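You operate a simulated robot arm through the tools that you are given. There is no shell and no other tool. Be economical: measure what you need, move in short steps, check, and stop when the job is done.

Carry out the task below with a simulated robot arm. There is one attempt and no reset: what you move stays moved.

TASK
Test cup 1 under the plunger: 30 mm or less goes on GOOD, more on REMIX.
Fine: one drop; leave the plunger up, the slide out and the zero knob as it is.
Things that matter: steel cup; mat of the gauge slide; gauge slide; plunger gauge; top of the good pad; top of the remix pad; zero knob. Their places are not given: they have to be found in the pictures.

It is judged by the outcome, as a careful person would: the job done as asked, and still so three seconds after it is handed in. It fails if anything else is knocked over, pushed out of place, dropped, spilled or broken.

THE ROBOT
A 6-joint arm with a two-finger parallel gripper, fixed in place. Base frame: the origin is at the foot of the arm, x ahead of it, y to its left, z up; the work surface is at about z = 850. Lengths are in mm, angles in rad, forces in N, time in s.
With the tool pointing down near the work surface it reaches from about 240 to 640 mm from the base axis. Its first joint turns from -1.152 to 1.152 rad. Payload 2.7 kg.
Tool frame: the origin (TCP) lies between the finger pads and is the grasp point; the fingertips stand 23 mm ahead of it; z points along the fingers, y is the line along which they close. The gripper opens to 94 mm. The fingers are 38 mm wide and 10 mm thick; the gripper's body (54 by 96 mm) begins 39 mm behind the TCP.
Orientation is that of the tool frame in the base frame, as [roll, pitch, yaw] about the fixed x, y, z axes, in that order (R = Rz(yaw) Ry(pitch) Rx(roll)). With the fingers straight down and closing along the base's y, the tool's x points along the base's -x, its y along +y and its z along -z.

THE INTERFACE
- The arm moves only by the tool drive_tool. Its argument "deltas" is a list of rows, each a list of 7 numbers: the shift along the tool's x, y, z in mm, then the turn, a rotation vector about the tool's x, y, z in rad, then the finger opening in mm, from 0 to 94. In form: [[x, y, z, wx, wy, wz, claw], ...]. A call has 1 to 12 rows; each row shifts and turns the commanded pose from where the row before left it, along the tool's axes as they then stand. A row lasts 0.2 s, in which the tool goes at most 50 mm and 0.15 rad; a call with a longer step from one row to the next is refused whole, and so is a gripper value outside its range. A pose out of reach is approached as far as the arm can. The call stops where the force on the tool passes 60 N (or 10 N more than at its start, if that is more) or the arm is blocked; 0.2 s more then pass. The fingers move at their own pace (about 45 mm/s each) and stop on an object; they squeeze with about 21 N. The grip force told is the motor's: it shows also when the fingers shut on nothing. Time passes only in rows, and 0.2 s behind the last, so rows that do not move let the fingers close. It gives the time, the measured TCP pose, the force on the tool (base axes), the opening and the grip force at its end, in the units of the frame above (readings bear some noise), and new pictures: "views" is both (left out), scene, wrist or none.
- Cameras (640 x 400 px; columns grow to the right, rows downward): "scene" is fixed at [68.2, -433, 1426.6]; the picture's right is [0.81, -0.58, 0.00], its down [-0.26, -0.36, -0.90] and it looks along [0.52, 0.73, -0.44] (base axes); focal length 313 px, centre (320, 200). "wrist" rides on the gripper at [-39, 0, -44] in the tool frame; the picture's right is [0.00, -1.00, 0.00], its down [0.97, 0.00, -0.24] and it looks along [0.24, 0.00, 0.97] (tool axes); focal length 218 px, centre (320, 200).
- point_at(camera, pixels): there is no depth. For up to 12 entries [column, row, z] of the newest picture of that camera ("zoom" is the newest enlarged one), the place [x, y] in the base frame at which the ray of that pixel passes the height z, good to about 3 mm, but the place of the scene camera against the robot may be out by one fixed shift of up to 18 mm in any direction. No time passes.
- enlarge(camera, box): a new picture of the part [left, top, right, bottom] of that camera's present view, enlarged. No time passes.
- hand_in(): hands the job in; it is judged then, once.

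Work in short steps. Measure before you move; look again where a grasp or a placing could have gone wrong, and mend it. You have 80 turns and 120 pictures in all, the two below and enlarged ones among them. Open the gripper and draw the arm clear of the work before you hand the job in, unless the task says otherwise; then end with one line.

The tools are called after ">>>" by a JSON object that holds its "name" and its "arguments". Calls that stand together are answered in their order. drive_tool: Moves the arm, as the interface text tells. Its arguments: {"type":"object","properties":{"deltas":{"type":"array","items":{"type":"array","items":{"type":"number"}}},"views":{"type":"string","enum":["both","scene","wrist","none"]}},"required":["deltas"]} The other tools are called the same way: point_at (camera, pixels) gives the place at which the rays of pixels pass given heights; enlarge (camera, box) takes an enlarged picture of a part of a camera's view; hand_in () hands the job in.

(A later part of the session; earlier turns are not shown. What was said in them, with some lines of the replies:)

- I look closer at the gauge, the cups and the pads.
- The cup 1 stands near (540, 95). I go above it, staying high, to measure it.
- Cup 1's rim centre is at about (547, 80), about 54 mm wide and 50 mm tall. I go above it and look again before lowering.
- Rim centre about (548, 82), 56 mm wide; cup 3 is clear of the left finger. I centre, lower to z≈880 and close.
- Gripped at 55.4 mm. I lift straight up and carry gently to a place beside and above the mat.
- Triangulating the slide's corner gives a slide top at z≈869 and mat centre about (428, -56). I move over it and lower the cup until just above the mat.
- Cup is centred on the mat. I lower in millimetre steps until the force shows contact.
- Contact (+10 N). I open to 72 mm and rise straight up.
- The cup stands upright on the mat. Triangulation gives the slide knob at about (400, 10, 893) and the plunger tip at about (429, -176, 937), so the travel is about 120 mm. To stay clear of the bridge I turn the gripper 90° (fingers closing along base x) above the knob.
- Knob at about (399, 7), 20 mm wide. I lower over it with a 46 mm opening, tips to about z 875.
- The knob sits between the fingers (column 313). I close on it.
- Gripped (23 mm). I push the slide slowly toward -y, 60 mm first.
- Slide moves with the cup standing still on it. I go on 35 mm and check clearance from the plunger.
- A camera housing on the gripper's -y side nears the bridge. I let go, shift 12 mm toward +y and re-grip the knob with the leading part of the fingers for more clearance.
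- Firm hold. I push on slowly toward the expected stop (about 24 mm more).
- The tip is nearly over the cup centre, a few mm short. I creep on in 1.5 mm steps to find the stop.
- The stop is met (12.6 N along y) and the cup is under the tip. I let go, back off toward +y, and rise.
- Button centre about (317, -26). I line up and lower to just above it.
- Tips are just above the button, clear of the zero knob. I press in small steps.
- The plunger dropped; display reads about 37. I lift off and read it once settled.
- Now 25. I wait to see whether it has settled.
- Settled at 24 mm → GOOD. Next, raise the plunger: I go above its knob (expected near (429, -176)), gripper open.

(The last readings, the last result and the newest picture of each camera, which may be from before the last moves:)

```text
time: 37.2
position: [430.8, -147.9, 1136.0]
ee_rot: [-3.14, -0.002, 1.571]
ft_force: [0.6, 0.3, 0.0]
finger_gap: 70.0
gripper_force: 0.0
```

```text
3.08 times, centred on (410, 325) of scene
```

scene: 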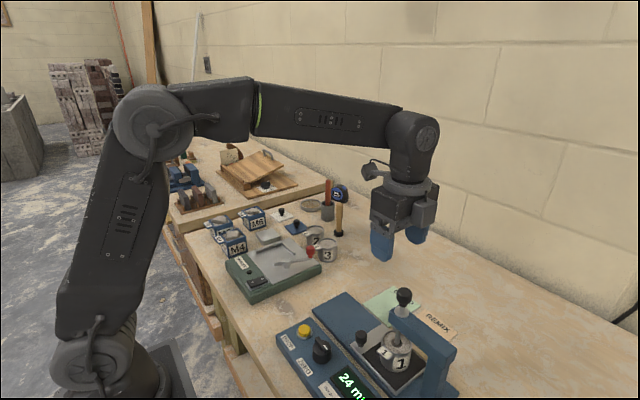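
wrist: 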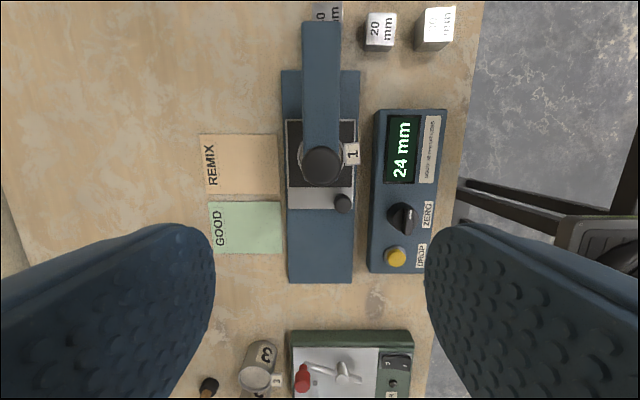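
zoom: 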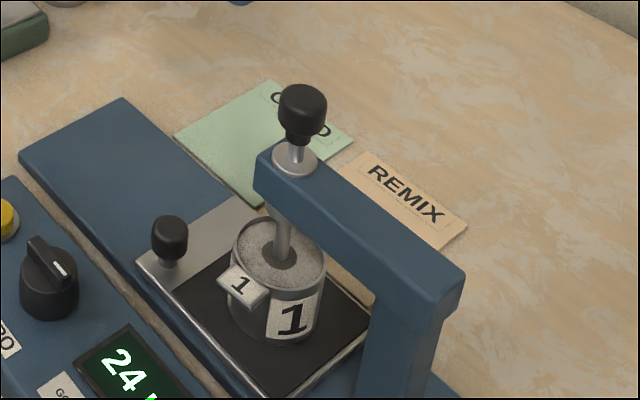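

Knob top is at about (430, -176.5, 1042), 26 mm wide. I lower over it with a 50 mm opening.

>>> {"name": "drive_tool", "arguments": {"deltas": [[-28.6, -1, 0, 0, 0, 0, 50], [0, 0, 30, 0, 0, 0, 50], [0, 0, 30, 0, 0, 0, 50], [0, 0, 25, 0, 0, 0, 50], [0, 0, 14, 0, 0, 0, 50], [0, 0, 0, 0, 0, 0, 50]]}}

>>> {"name": "enlarge", "arguments": {"camera": "scene", "box": [330, 240, 490, 370]}}

```text
time: 38.6
position: [429.7, -176.3, 1035.7]
ee_rot: [-3.139, -0.001, 1.57]
ft_force: [0.0, -0.1, -0.4]
finger_gap: 50.2
gripper_force: 0.1
```

scene: 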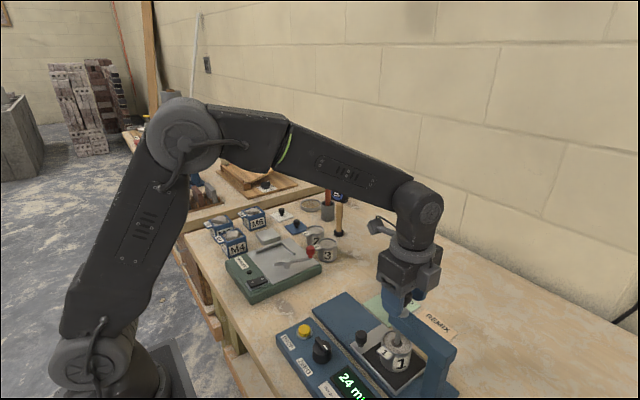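
wrist: 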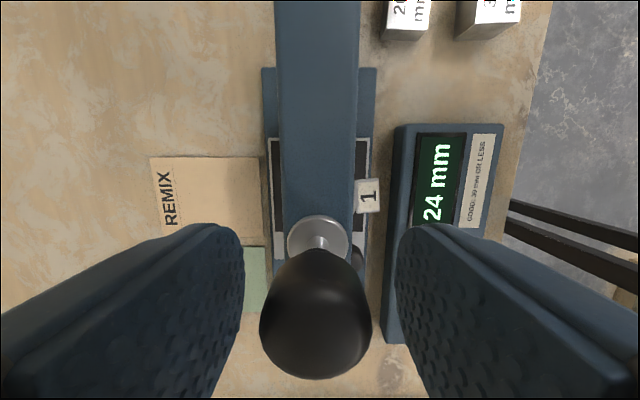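

```text
3.08 times, centred on (410, 305) of scene
```

zoom: 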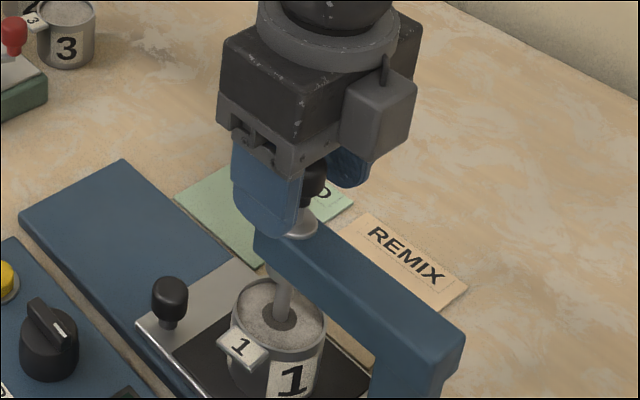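

The knob is between the fingers. I close, then lift about 20 mm gently.

>>> {"name": "drive_tool", "arguments": {"deltas": [[0, 0, 0, 0, 0, 0, 30], [0, 0, 0, 0, 0, 0, 15], [0, 0, 0, 0, 0, 0, 15], [0, 0, 0, 0, 0, 0, 15], [0, 0, -3, 0, 0, 0, 15], [0, 0, -5, 0, 0, 0, 15], [0, 0, -6, 0, 0, 0, 15], [0, 0, -6, 0, 0, 0, 15], [0, 0, 0, 0, 0, 0, 15]], "views": "scene"}}

>>> {"name": "enlarge", "arguments": {"camera": "scene", "box": [330, 260, 490, 390]}}

```text
time: 40.6
position: [429.8, -176.4, 1058.2]
ee_rot: [-3.141, 0.001, 1.572]
ft_force: [15.4, 9.6, -1.2]
finger_gap: 25.3
gripper_force: 45.1
```

scene: 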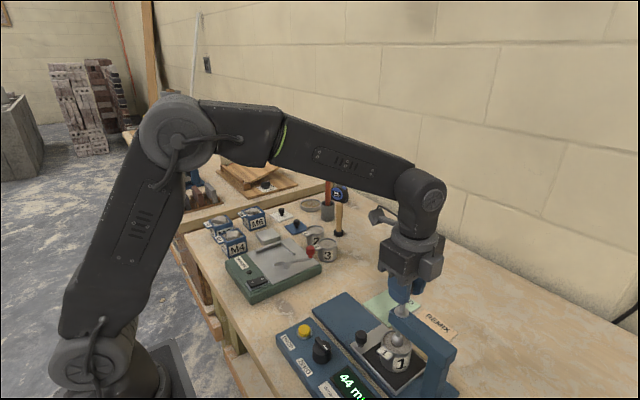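

```text
3.08 times, centred on (410, 325) of scene
```

zoom: 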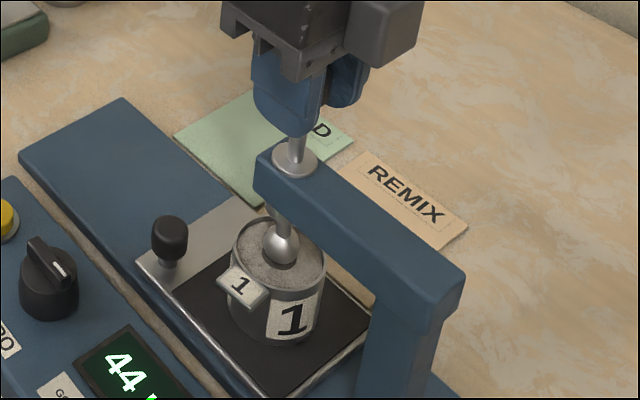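

Plunger rising with the tool (44 mm). I lift the remaining 18 mm to its top.

>>> {"name": "drive_tool", "arguments": {"deltas": [[0.5, 0.8, -5, 0, 0, 0, 15], [0, 0, -5, 0, 0, 0, 15], [0, 0, -4, 0, 0, 0, 15], [0, 0, -2, 0, 0, 0, 15], [0, 0, -1.5, 0, 0, 0, 15], [0, 0, 0, 0, 0, 0, 15]], "views": "wrist"}}

```text
time: 42.0
position: [428.9, -175.8, 1073.7]
ee_rot: [-3.14, -0.004, 1.571]
ft_force: [11.5, 16.1, -2.6]
finger_gap: 25.2
gripper_force: 45.1
```

wrist: 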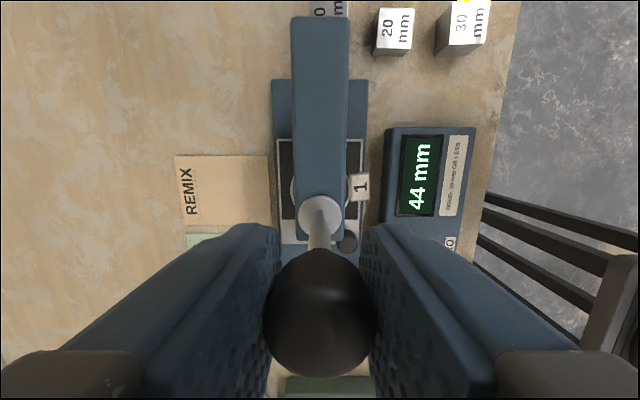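

>>> {"name": "drive_tool", "arguments": {"deltas": [[0, 0, -1.5, 0, 0, 0, 15], [0, 0, -1, 0, 0, 0, 15], [0, 0, 0, 0, 0, 0, 15], [0, 0, 0, 0, 0, 0, 15]], "views": "scene"}}

>>> {"name": "enlarge", "arguments": {"camera": "scene", "box": [330, 260, 490, 390]}}

```text
time: 43.0
position: [430.9, -175.8, 1075.0]
ee_rot: [-3.138, -0.002, 1.57]
ft_force: [13.7, 14.9, -26.5]
finger_gap: 25.1
gripper_force: 45.4
```

scene: 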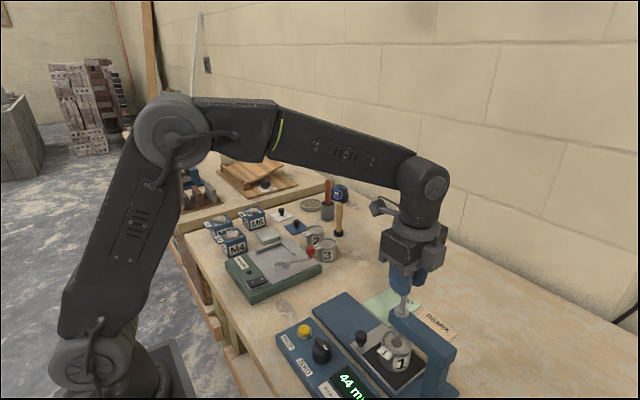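

```text
3.08 times, centred on (410, 325) of scene
```

zoom: 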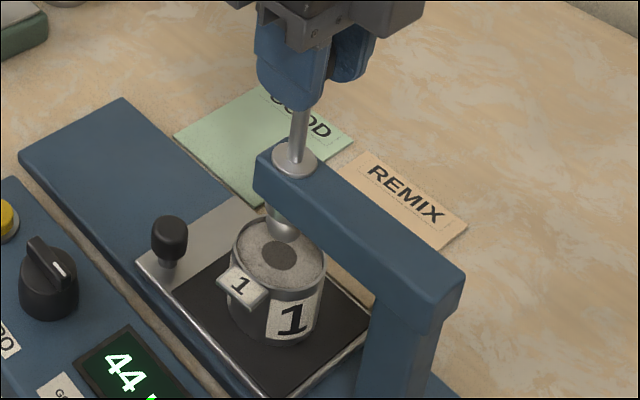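

Top stop felt (-26 N) and the tip is back at its initial height. Before letting go, I lower 1.5 mm to test whether the rod is latched.

>>> {"name": "drive_tool", "arguments": {"deltas": [[0, 0, 1, 0, 0, 0, 15], [0, 0, 1, 0, 0, 0, 15], [0, 0, 0, 0, 0, 0, 15], [0, 0, 0, 0, 0, 0, 15]], "views": "wrist"}}

```text
time: 44.0
position: [430.9, -176.8, 1074.5]
ee_rot: [3.141, -0.002, 1.57]
ft_force: [5.3, 11.7, -11.5]
finger_gap: 25.1
gripper_force: 45.0
```

wrist: 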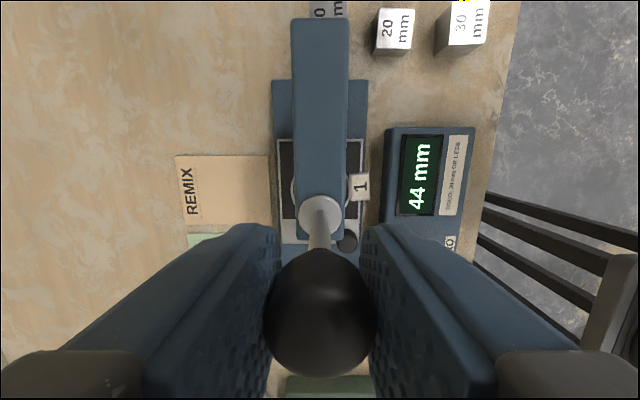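

>>> {"name": "drive_tool", "arguments": {"deltas": [[0, 0, 0.8, 0, 0, 0, 15], [0, 0, 0.8, 0, 0, 0, 15], [0, 0, 0, 0, 0, 0, 15]], "views": "none"}}

```text
time: 44.8
position: [431.4, -175.7, 1073.6]
ee_rot: [3.14, 0.0, 1.571]
ft_force: [0.5, 14.2, 1.6]
finger_gap: 25.1
gripper_force: 45.1
```

>>> {"name": "drive_tool", "arguments": {"deltas": [[0, 0, 0.8, 0, 0, 0, 15], [0, 0, 0.8, 0, 0, 0, 15], [0, 0, 0, 0, 0, 0, 15]], "views": "scene"}}

>>> {"name": "enlarge", "arguments": {"camera": "scene", "box": [330, 270, 490, 400]}}

```text
time: 45.6
position: [430.0, -177.1, 1071.3]
ee_rot: [-3.14, 0.0, 1.57]
ft_force: [2.4, 11.5, -0.9]
finger_gap: 25.1
gripper_force: 45.0
```

scene: 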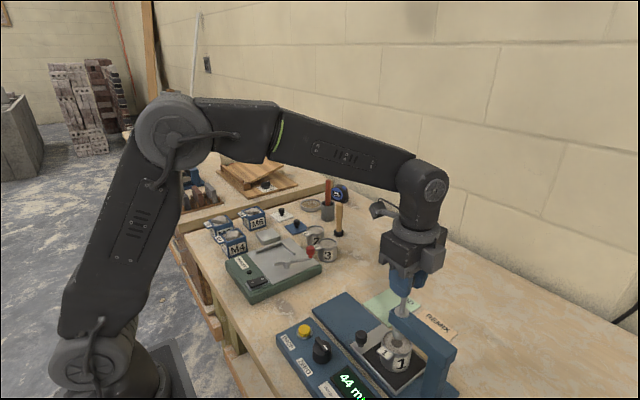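

```text
3.08 times, centred on (410, 335) of scene
```

zoom: 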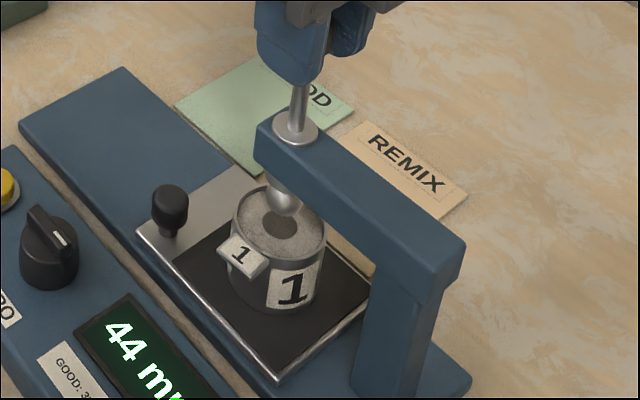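

>>> {"name": "drive_tool", "arguments": {"deltas": [[0, 0, 1, 0, 0, 0, 15], [0, 0, 1, 0, 0, 0, 15], [0, 0, 1, 0, 0, 0, 15], [0, 0, 0, 0, 0, 0, 15]], "views": "wrist"}}

```text
time: 46.6
position: [430.5, -177.2, 1069.1]
ee_rot: [-3.141, 0.0, 1.572]
ft_force: [4.4, 13.2, -1.1]
finger_gap: 25.2
gripper_force: 45.1
```

wrist: 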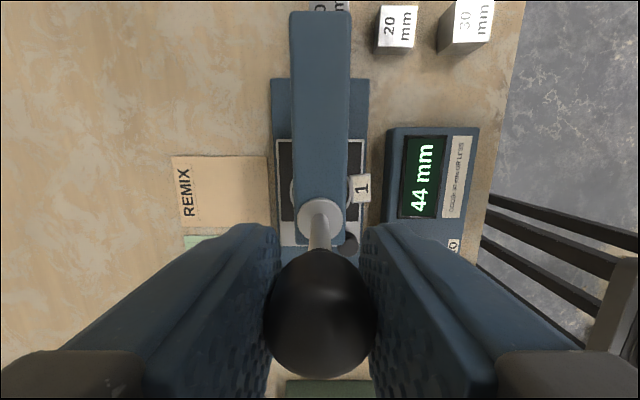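

The rod still follows the hand: not latched yet. I pull up again, more firmly against the top.

>>> {"name": "drive_tool", "arguments": {"deltas": [[0, 0, -3, 0, 0, 0, 5], [0, 0, -3, 0, 0, 0, 5], [0, 0, -1.5, 0, 0, 0, 5], [0, 0, -1.5, 0, 0, 0, 5], [0, 0, -1.5, 0, 0, 0, 5], [0, 0, 0, 0, 0, 0, 5]], "views": "wrist"}}

```text
time: 48.0
position: [430.5, -176.8, 1076.5]
ee_rot: [-3.135, -0.002, 1.572]
ft_force: [11.8, 6.1, -34.2]
finger_gap: 25.3
gripper_force: 44.7
```

wrist: 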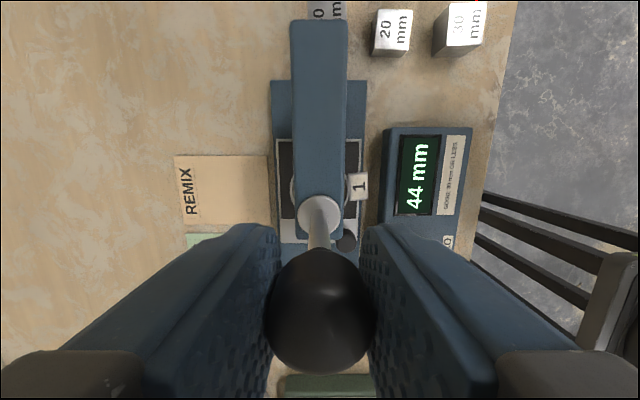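

The rod is hard against its top (-34 N). I ease the pull slightly and open the fingers there, as one would to let the catch take it.

>>> {"name": "drive_tool", "arguments": {"deltas": [[0, 0, 1.5, 0, 0, 0, 5], [0, 0, 0, 0, 0, 0, 5], [0, 0, 0, 0, 0, 0, 28], [0, 0, 0, 0, 0, 0, 30], [0, 0, 0, 0, 0, 0, 30]]}}

>>> {"name": "enlarge", "arguments": {"camera": "scene", "box": [330, 270, 490, 400]}}

```text
time: 49.2
position: [429.9, -176.4, 1078.9]
ee_rot: [3.141, 0.001, 1.572]
ft_force: [-0.7, -0.6, 0.3]
finger_gap: 30.1
gripper_force: 0.0
```

scene: 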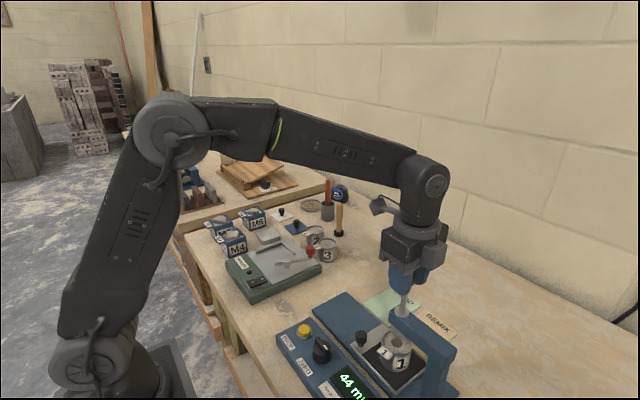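
wrist: 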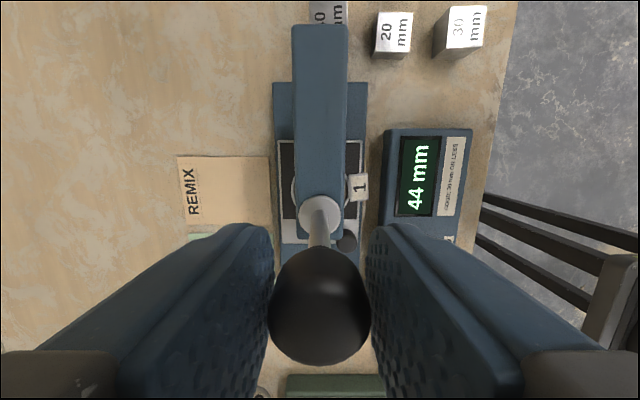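

```text
3.08 times, centred on (410, 335) of scene
```

zoom: 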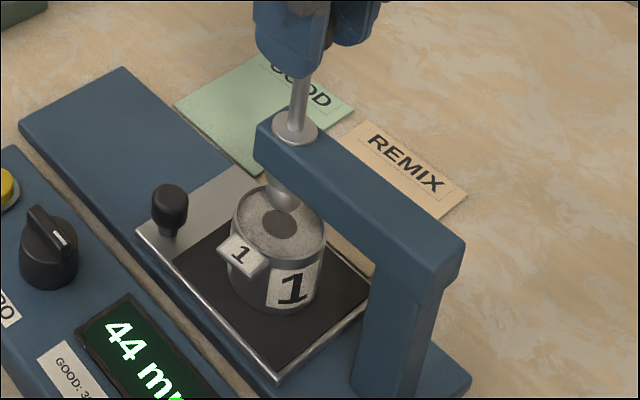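

The plunger stays up. I rise clear of it and check that it holds, before going to the slide knob.

>>> {"name": "drive_tool", "arguments": {"deltas": [[0, 0, 0, 0, 0, 0, 46], [0, 0, 0, 0, 0, 0, 50], [0, 0, -30, 0, 0, 0, 50], [0, 0, -40, 0, 0, 0, 50], [30, -10, 0, 0, 0, 0, 50], [40, -15, 0, 0, 0, 0, 50], [15, -5, 0, 0, 0, 0, 50], [0, 0, 0, 0, 0, 0, 50]]}}

>>> {"name": "enlarge", "arguments": {"camera": "scene", "box": [330, 250, 490, 380]}}

```text
time: 51.0
position: [399.9, -92.2, 1148.2]
ee_rot: [-3.141, 0.0, 1.569]
ft_force: [-0.1, -0.4, 0.3]
finger_gap: 50.0
gripper_force: 0.0
```

scene: 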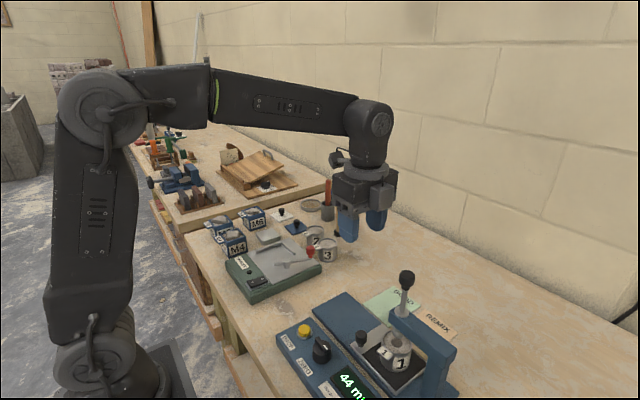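
wrist: 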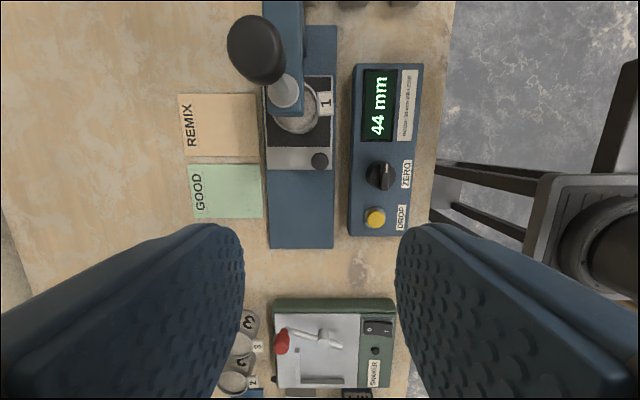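

```text
3.08 times, centred on (410, 315) of scene
```

zoom: 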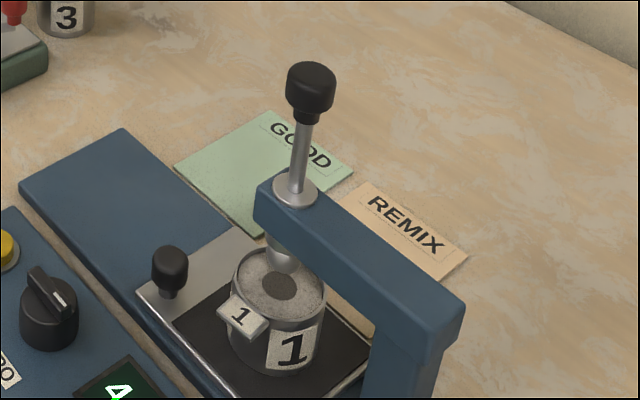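

Plunger is up and holds. I descend at y≈-55 beside the slide knob and approach it along -y, the reverse of my exit.

>>> {"name": "drive_tool", "arguments": {"deltas": [[37, 0, 0, 0, 0, 0, 36], [0, 0, 45, 0, 0, 0, 36], [0, 0, 45, 0, 0, 0, 36], [0, 0, 45, 0, 0, 0, 36], [0, 0, 45, 0, 0, 0, 36], [0, 0, 45, 0, 0, 0, 36], [0, 0, 26, 0, 0, 0, 36], [0, 0, 0, 0, 0, 0, 36]]}}

```text
time: 52.8
position: [398.8, -54.7, 896.5]
ee_rot: [3.141, 0.0, 1.569]
ft_force: [-1.1, -0.7, -0.1]
finger_gap: 36.1
gripper_force: 0.0
```

scene: 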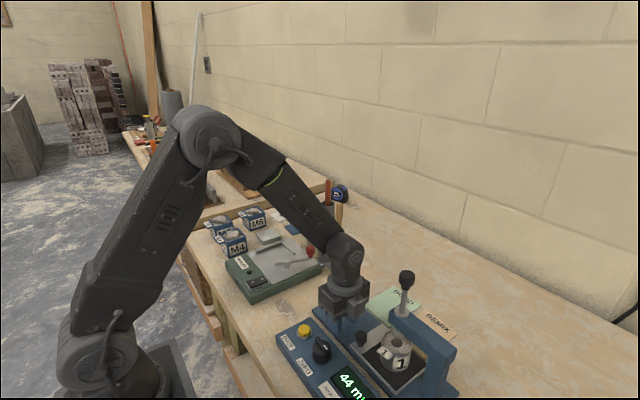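
wrist: 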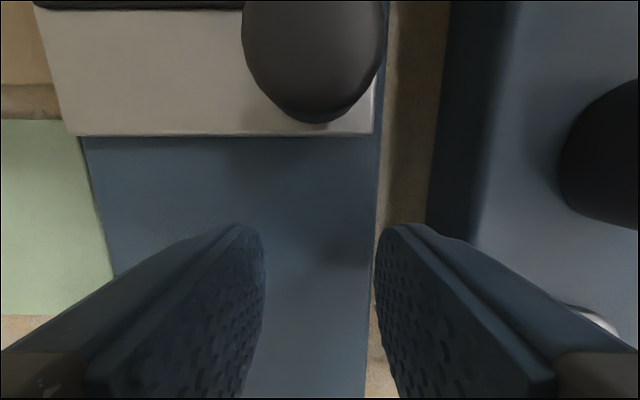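

>>> {"name": "drive_tool", "arguments": {"deltas": [[-15, 1, 0, 0, 0, 0, 36], [-15, 0, 0, 0, 0, 0, 36], [-10, 0, 0, 0, 0, 0, 36], [-6, 0, 0, 0, 0, 0, 36], [0, 0, 0, 0, 0, 0, 20], [0, 0, 0, 0, 0, 0, 10], [0, 0, 0, 0, 0, 0, 10]], "views": "wrist"}}

```text
time: 54.4
position: [400.8, -99.8, 896.3]
ee_rot: [-3.14, 0.0, 1.571]
ft_force: [-3.1, -0.5, 0.1]
finger_gap: 23.1
gripper_force: 44.7
```

wrist: 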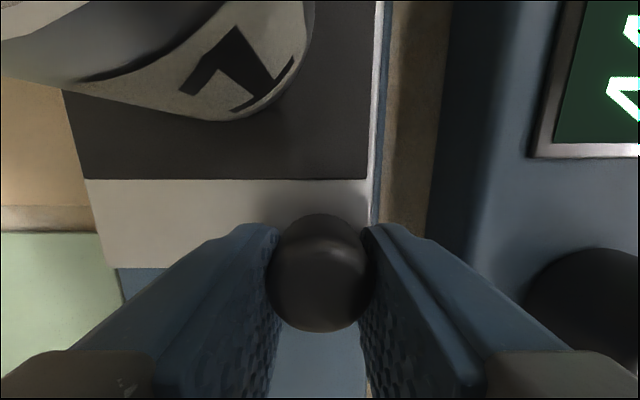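

Knob gripped as before. I pull the slide out slowly toward +y.

>>> {"name": "drive_tool", "arguments": {"deltas": [[3, 0, 0, 0, 0, 0, 10], [5, 0, 0, 0, 0, 0, 10], [7, 0, 0, 0, 0, 0, 10], [8, 0, 0, 0, 0, 0, 10], [8, 0, 0, 0, 0, 0, 10], [8, 0, 0, 0, 0, 0, 10], [8, 0, 0, 0, 0, 0, 10], [6, 0, 0, 0, 0, 0, 10], [4, 0, 0, 0, 0, 0, 10], [3, 0, 0, 0, 0, 0, 10], [0, 0, 0, 0, 0, 0, 10]]}}

```text
time: 56.8
position: [399.8, -40.0, 896.8]
ee_rot: [-3.14, 0.0, 1.572]
ft_force: [-3.1, -0.4, -16.0]
finger_gap: 23.4
gripper_force: 45.3
```

scene: 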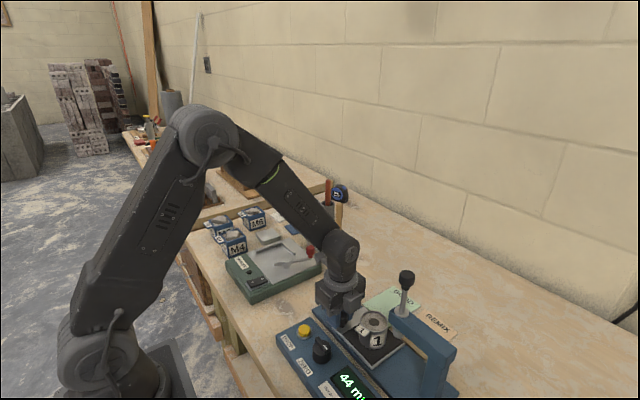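
wrist: 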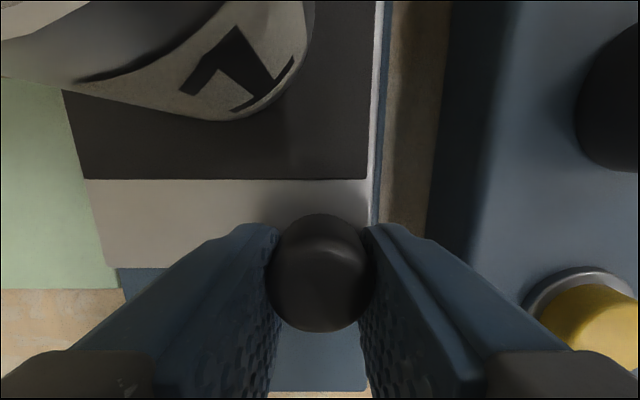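

>>> {"name": "drive_tool", "arguments": {"deltas": [[3, 0, 0.5, 0, 0, 0, 10], [5, 0, 0, 0, 0, 0, 10], [7, 0, 0, 0, 0, 0, 10], [8, 0, 0, 0, 0, 0, 10], [8, 0, 0, 0, 0, 0, 10], [8, 0, 0, 0, 0, 0, 10], [6, 0, 0, 0, 0, 0, 10], [5, 0, 0, 0, 0, 0, 10], [3, 0, 0, 0, 0, 0, 10], [2, 0, 0, 0, 0, 0, 10], [2, 0, 0, 0, 0, 0, 10], [0, 0, 0, 0, 0, 0, 10]], "views": "wrist"}}

```text
time: 59.4
position: [400.6, 15.9, 896.0]
ee_rot: [-3.14, -0.002, 1.571]
ft_force: [-18.0, 2.1, 13.3]
finger_gap: 23.2
gripper_force: 45.2
```

wrist: 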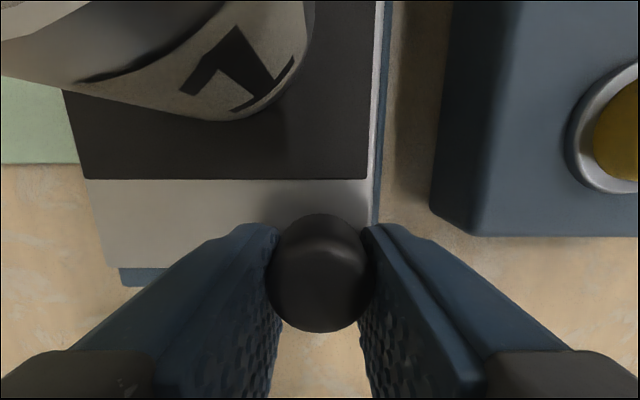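

>>> {"name": "drive_tool", "arguments": {"deltas": [[1.5, -0.5, -0.3, 0, 0, 0, 10], [1.5, 0, 0, 0, 0, 0, 10], [1.5, 0, 0, 0, 0, 0, 10], [0, 0, 0, 0, 0, 0, 10]], "views": "none"}}

```text
time: 60.4
position: [400.6, 18.6, 896.1]
ee_rot: [3.141, 0.002, 1.572]
ft_force: [-9.8, -19.0, 5.8]
finger_gap: 23.5
gripper_force: 44.7
```

The out stop is reached (-19 N). I let go, back off, rise, and turn back for grasping the cup.

>>> {"name": "drive_tool", "arguments": {"deltas": [[-0.7, 0, 0, 0, 0, 0, 36], [0, 0, 0, 0, 0, 0, 36], [0, 0, 0, 0, 0, 0, 36], [15, 0, 0, 0, 0, 0, 36], [15, 0, 0, 0, 0, 0, 36], [0, 0, -40, 0, 0, 0, 60], [0, 0, -45, 0, 0, 0, 72], [0, 0, -45, 0, 0, 0, 72], [0, 0, -30, 0, 0, 0, 72], [0, 0, 0, 0, 0, 0, 72]], "views": "none"}}

>>> {"name": "drive_tool", "arguments": {"deltas": [[-30, 0, 0, 0, 0, -0.1428, 72], [0, 0, 0, 0, 0, -0.1428, 72], [0, 0, 0, 0, 0, -0.1428, 72], [0, 0, 0, 0, 0, -0.1428, 72], [0, 0, 0, 0, 0, -0.1428, 72], [0, 0, 0, 0, 0, -0.1428, 72], [0, 0, 0, 0, 0, -0.1428, 72], [0, 0, 0, 0, 0, -0.1428, 72], [0, 0, 0, 0, 0, -0.1428, 72], [0, 0, 0, 0, 0, -0.1428, 72], [0, 0, 0, 0, 0, -0.1428, 72], [0, 0, 0, 0, 0, 0, 72]]}}

>>> {"name": "enlarge", "arguments": {"camera": "scene", "box": [280, 250, 480, 400]}}

```text
time: 62.6
position: [401.0, 48.9, 1056.8]
ee_rot: [-3.141, 0.001, 1.57]
ft_force: [0.1, -0.3, -0.5]
finger_gap: 71.8
gripper_force: 0.1
```

```text
time: 65.2
position: [401.1, 19.8, 1058.0]
ee_rot: [3.141, -0.001, -3.14]
ft_force: [-0.2, 1.4, -0.4]
finger_gap: 72.0
gripper_force: 0.0
```

scene: 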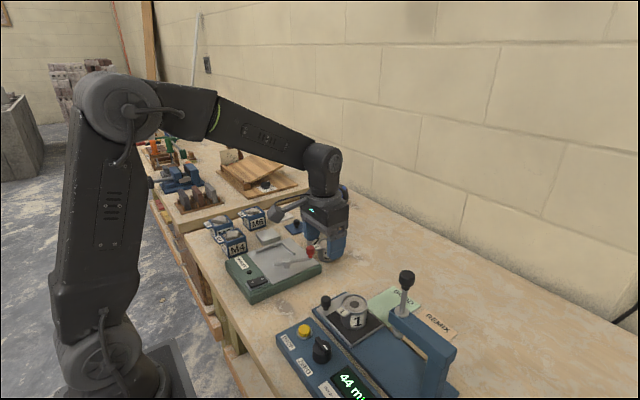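
wrist: 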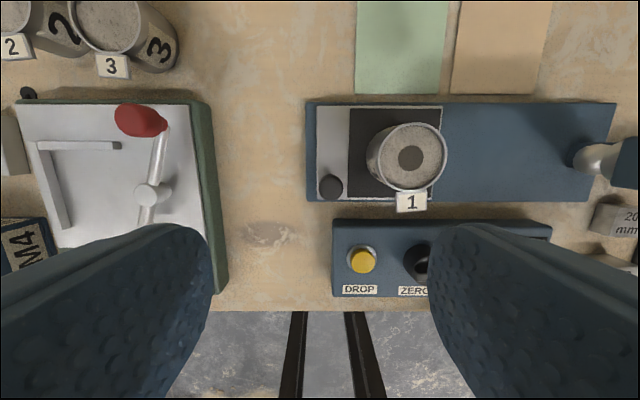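

```text
2.67 times, centred on (380, 325) of scene
```

zoom: 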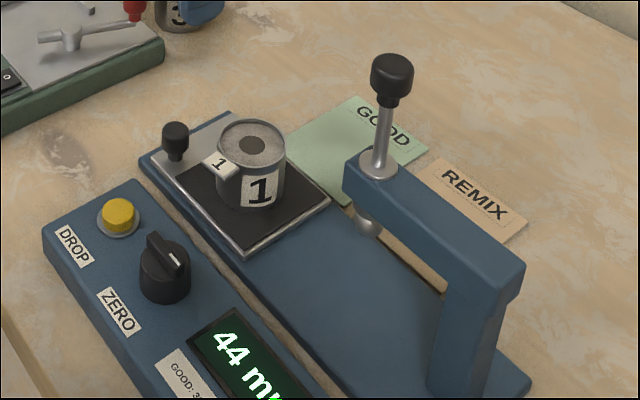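

The slide is out and the plunger up. I measure the cup's place.

>>> {"name": "point_at", "arguments": {"camera": "wrist", "pixels": [[367, 157, 921], [446, 157, 921], [407, 123, 921], [407, 190, 921], [331, 187, 893], [400, 45, 850], [356, 92, 852], [440, 92, 852]]}}

```text
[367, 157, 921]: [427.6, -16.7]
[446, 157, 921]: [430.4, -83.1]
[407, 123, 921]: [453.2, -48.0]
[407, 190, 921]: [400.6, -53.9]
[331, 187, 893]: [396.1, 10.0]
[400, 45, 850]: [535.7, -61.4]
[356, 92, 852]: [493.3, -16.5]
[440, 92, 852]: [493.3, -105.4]
```

>>> {"name": "drive_tool", "arguments": {"deltas": [[-13, -37, 0, 0, 0, 0, 72], [-13, -37, 0, 0, 0, 0, 72], [0, 0, 40, 0, 0, 0, 72], [0, 0, 40, 0, 0, 0, 72], [0, 0, 12, 0, 0, 0, 72], [0, 0, 0, 0, 0, 0, 72]], "views": "wrist"}}

```text
time: 66.6
position: [425.8, -54.7, 965.2]
ee_rot: [-3.141, 0.001, -3.14]
ft_force: [0.2, -0.1, -0.2]
finger_gap: 71.8
gripper_force: 0.1
```

wrist: 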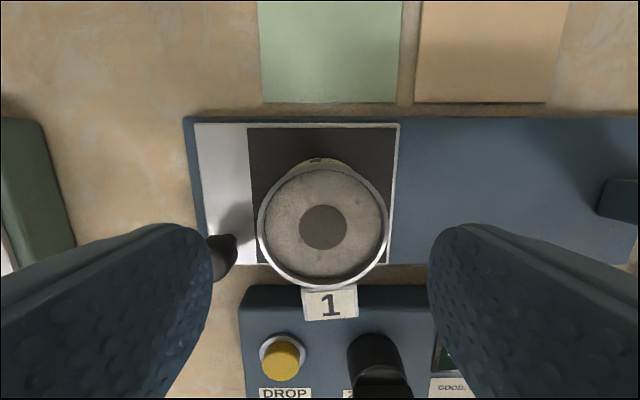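

Rim centred (col 323, row 228). Small correction, lower to z≈902 and close.

>>> {"name": "drive_tool", "arguments": {"deltas": [[-2, -1.3, 20, 0, 0, 0, 72], [0, 0, 20, 0, 0, 0, 72], [0, 0, 15, 0, 0, 0, 72], [0, 0, 7, 0, 0, 0, 72], [0, 0, 0, 0, 0, 0, 56], [0, 0, 0, 0, 0, 0, 45], [0, 0, 0, 0, 0, 0, 45], [0, 0, 0, 0, 0, 0, 45]]}}

```text
time: 68.4
position: [428.1, -56.2, 903.9]
ee_rot: [3.141, 0.001, -3.141]
ft_force: [0.8, 0.0, 0.4]
finger_gap: 55.3
gripper_force: 21.5
```

scene: 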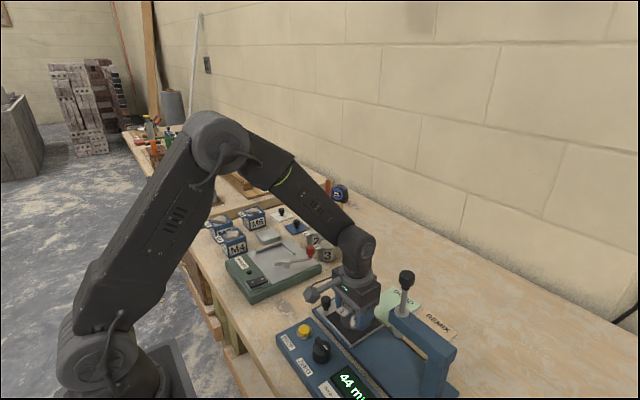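
wrist: 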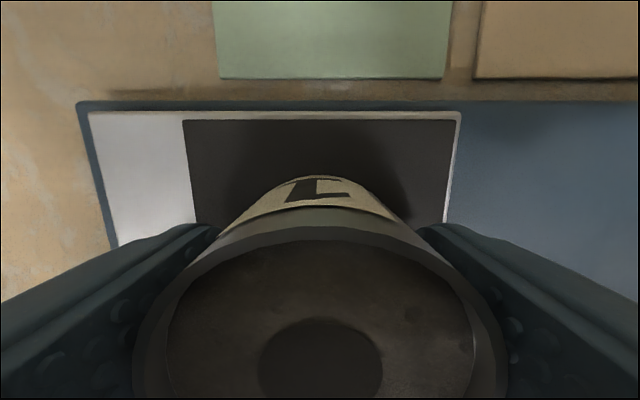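

Gripped. I lift and carry to above the GOOD pad (centre about (543, -62)).

>>> {"name": "drive_tool", "arguments": {"deltas": [[0, 0, -10, 0, 0, 0, 45], [0, 0, -20, 0, 0, 0, 45], [0, 0, -25, 0, 0, 0, 45], [0, 0, -25, 0, 0, 0, 45], [-10, -1, 0, 0, 0, 0, 45], [-20, -1, 0, 0, 0, 0, 45], [-25, -1, 0, 0, 0, 0, 45], [-25, -1, 0, 0, 0, 0, 45], [-20, -1, 0, 0, 0, 0, 45], [-13, -1, 0, 0, 0, 0, 45], [0, 0, 0, 0, 0, 0, 45]]}}

```text
time: 70.8
position: [541.1, -61.2, 982.7]
ee_rot: [-3.141, -0.003, -3.141]
ft_force: [-0.1, 0.8, -3.1]
finger_gap: 55.3
gripper_force: 21.4
```

scene: 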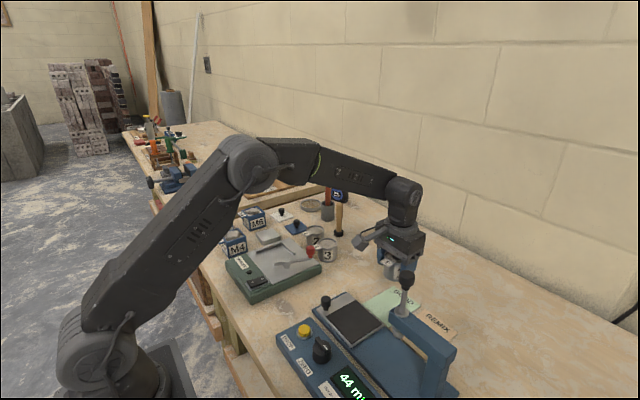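
wrist: 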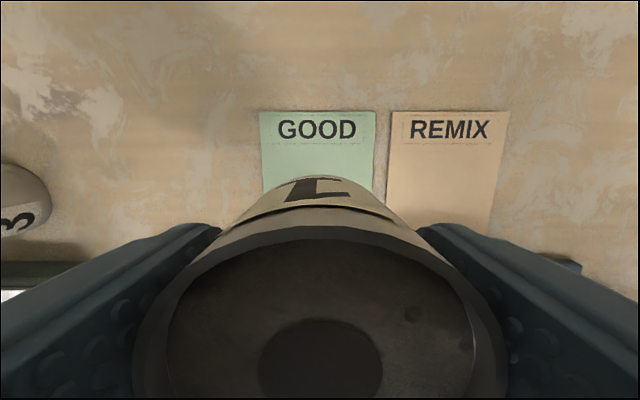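

>>> {"name": "point_at", "arguments": {"camera": "wrist", "pixels": [[259, 111, 852], [376, 111, 852], [374, 190, 852], [264, 190, 852]]}}

```text
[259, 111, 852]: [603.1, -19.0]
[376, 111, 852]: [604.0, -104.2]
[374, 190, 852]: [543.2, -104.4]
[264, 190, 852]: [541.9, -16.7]
```

Pad spans x 493–604, y -104 to -18; centre (548, -61). I shift 5 mm and lower to just above it.

>>> {"name": "drive_tool", "arguments": {"deltas": [[-5, 0, 15, 0, 0, 0, 45], [0, 0, 25, 0, 0, 0, 45], [0, 0, 25, 0, 0, 0, 45], [0, 0, 15, 0, 0, 0, 45], [0, 0, 10, 0, 0, 0, 45], [0, 0, 3, 0, 0, 0, 45], [0, 0, 1.5, 0, 0, 0, 45], [0, 0, 0, 0, 0, 0, 45]], "views": "none"}}

```text
time: 72.6
position: [545.9, -62.2, 887.0]
ee_rot: [3.14, -0.001, 3.141]
ft_force: [0.0, 0.5, -3.5]
finger_gap: 55.4
gripper_force: 20.9
```

>>> {"name": "drive_tool", "arguments": {"deltas": [[0, 0, 1, 0, 0, 0, 45], [0, 0, 1, 0, 0, 0, 45], [0, 0, 0.7, 0, 0, 0, 45], [0, 0, 0, 0, 0, 0, 45]], "views": "none"}}

```text
time: 73.6
position: [546.1, -61.8, 885.4]
ee_rot: [3.141, 0.001, -3.141]
ft_force: [-0.7, 0.1, -1.8]
finger_gap: 55.5
gripper_force: 21.1
```

>>> {"name": "drive_tool", "arguments": {"deltas": [[0, 0, 0.7, 0, 0, 0, 45], [0, 0, 0.7, 0, 0, 0, 45], [0, 0, 0, 0, 0, 0, 45]], "views": "none"}}

```text
time: 74.4
position: [547.4, -60.5, 883.9]
ee_rot: [-3.14, 0.001, 3.141]
ft_force: [0.2, 1.0, -2.4]
finger_gap: 55.5
gripper_force: 21.5
```

>>> {"name": "drive_tool", "arguments": {"deltas": [[0, 0, 0.7, 0, 0, 0, 45], [0, 0, 0.7, 0, 0, 0, 45], [0, 0, 0, 0, 0, 0, 45]], "views": "none"}}

```text
time: 75.2
position: [546.2, -62.9, 884.6]
ee_rot: [-3.141, 0.001, -3.141]
ft_force: [-4.9, 1.6, 12.7]
finger_gap: 55.4
gripper_force: 20.9
```

Contact (+12.7 N). I open, rise straight up, and draw back to look.

>>> {"name": "drive_tool", "arguments": {"deltas": [[0, 0, -0.5, 0, 0, 0, 60], [0, 0, 0, 0, 0, 0, 76], [0, 0, 0, 0, 0, 0, 76], [0, 0, -15, 0, 0, 0, 76], [0, 0, -35, 0, 0, 0, 76], [0, 0, -45, 0, 0, 0, 76], [0, 0, -45, 0, 0, 0, 76], [0, 0, -45, 0, 0, 0, 80], [30, 0, -30, 0, 0, 0, 80], [40, 0, 0, 0, 0, 0, 80], [30, 0, 0, 0, 0, 0, 80], [0, 0, 0, 0, 0, 0, 80]]}}

>>> {"name": "enlarge", "arguments": {"camera": "scene", "box": [280, 250, 480, 400]}}

```text
time: 77.8
position: [446.1, -60.8, 1099.0]
ee_rot: [3.14, 0.0, 3.141]
ft_force: [0.5, 0.3, 0.1]
finger_gap: 80.0
gripper_force: 0.1
```

scene: 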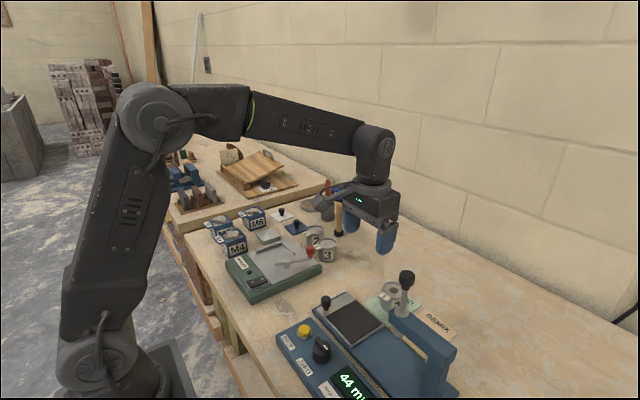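
wrist: 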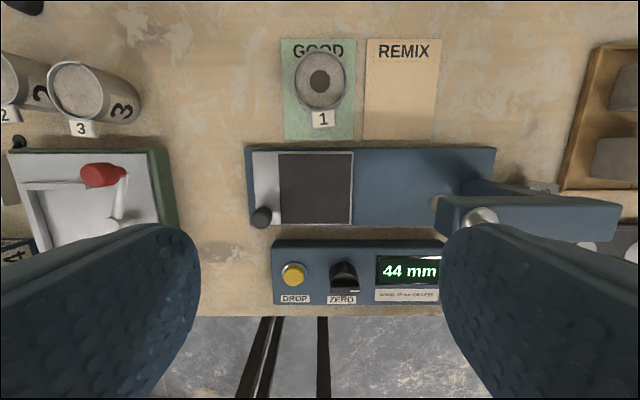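

```text
2.67 times, centred on (380, 325) of scene
```

zoom: 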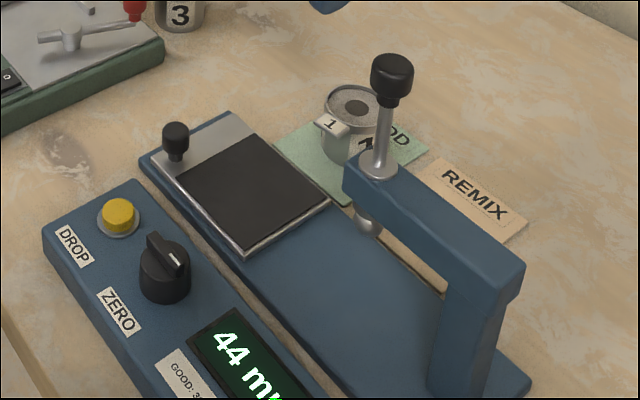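

Cup 1 stands upright on GOOD, the slide is out, the plunger is up and the zero knob is unchanged. The gripper is open and clear, so I hand in.

>>> {"name": "hand_in", "arguments": {}}

```text
The job is handed in.
```

Cup 1 settled at 24 mm after one drop, which is within the 30 mm limit, so I put it on GOOD. The plunger is up, the slide is out, and I did not touch the zero knob. The display now shows 44 mm. It stopped changing while I was raising the plunger, and I don't know why.
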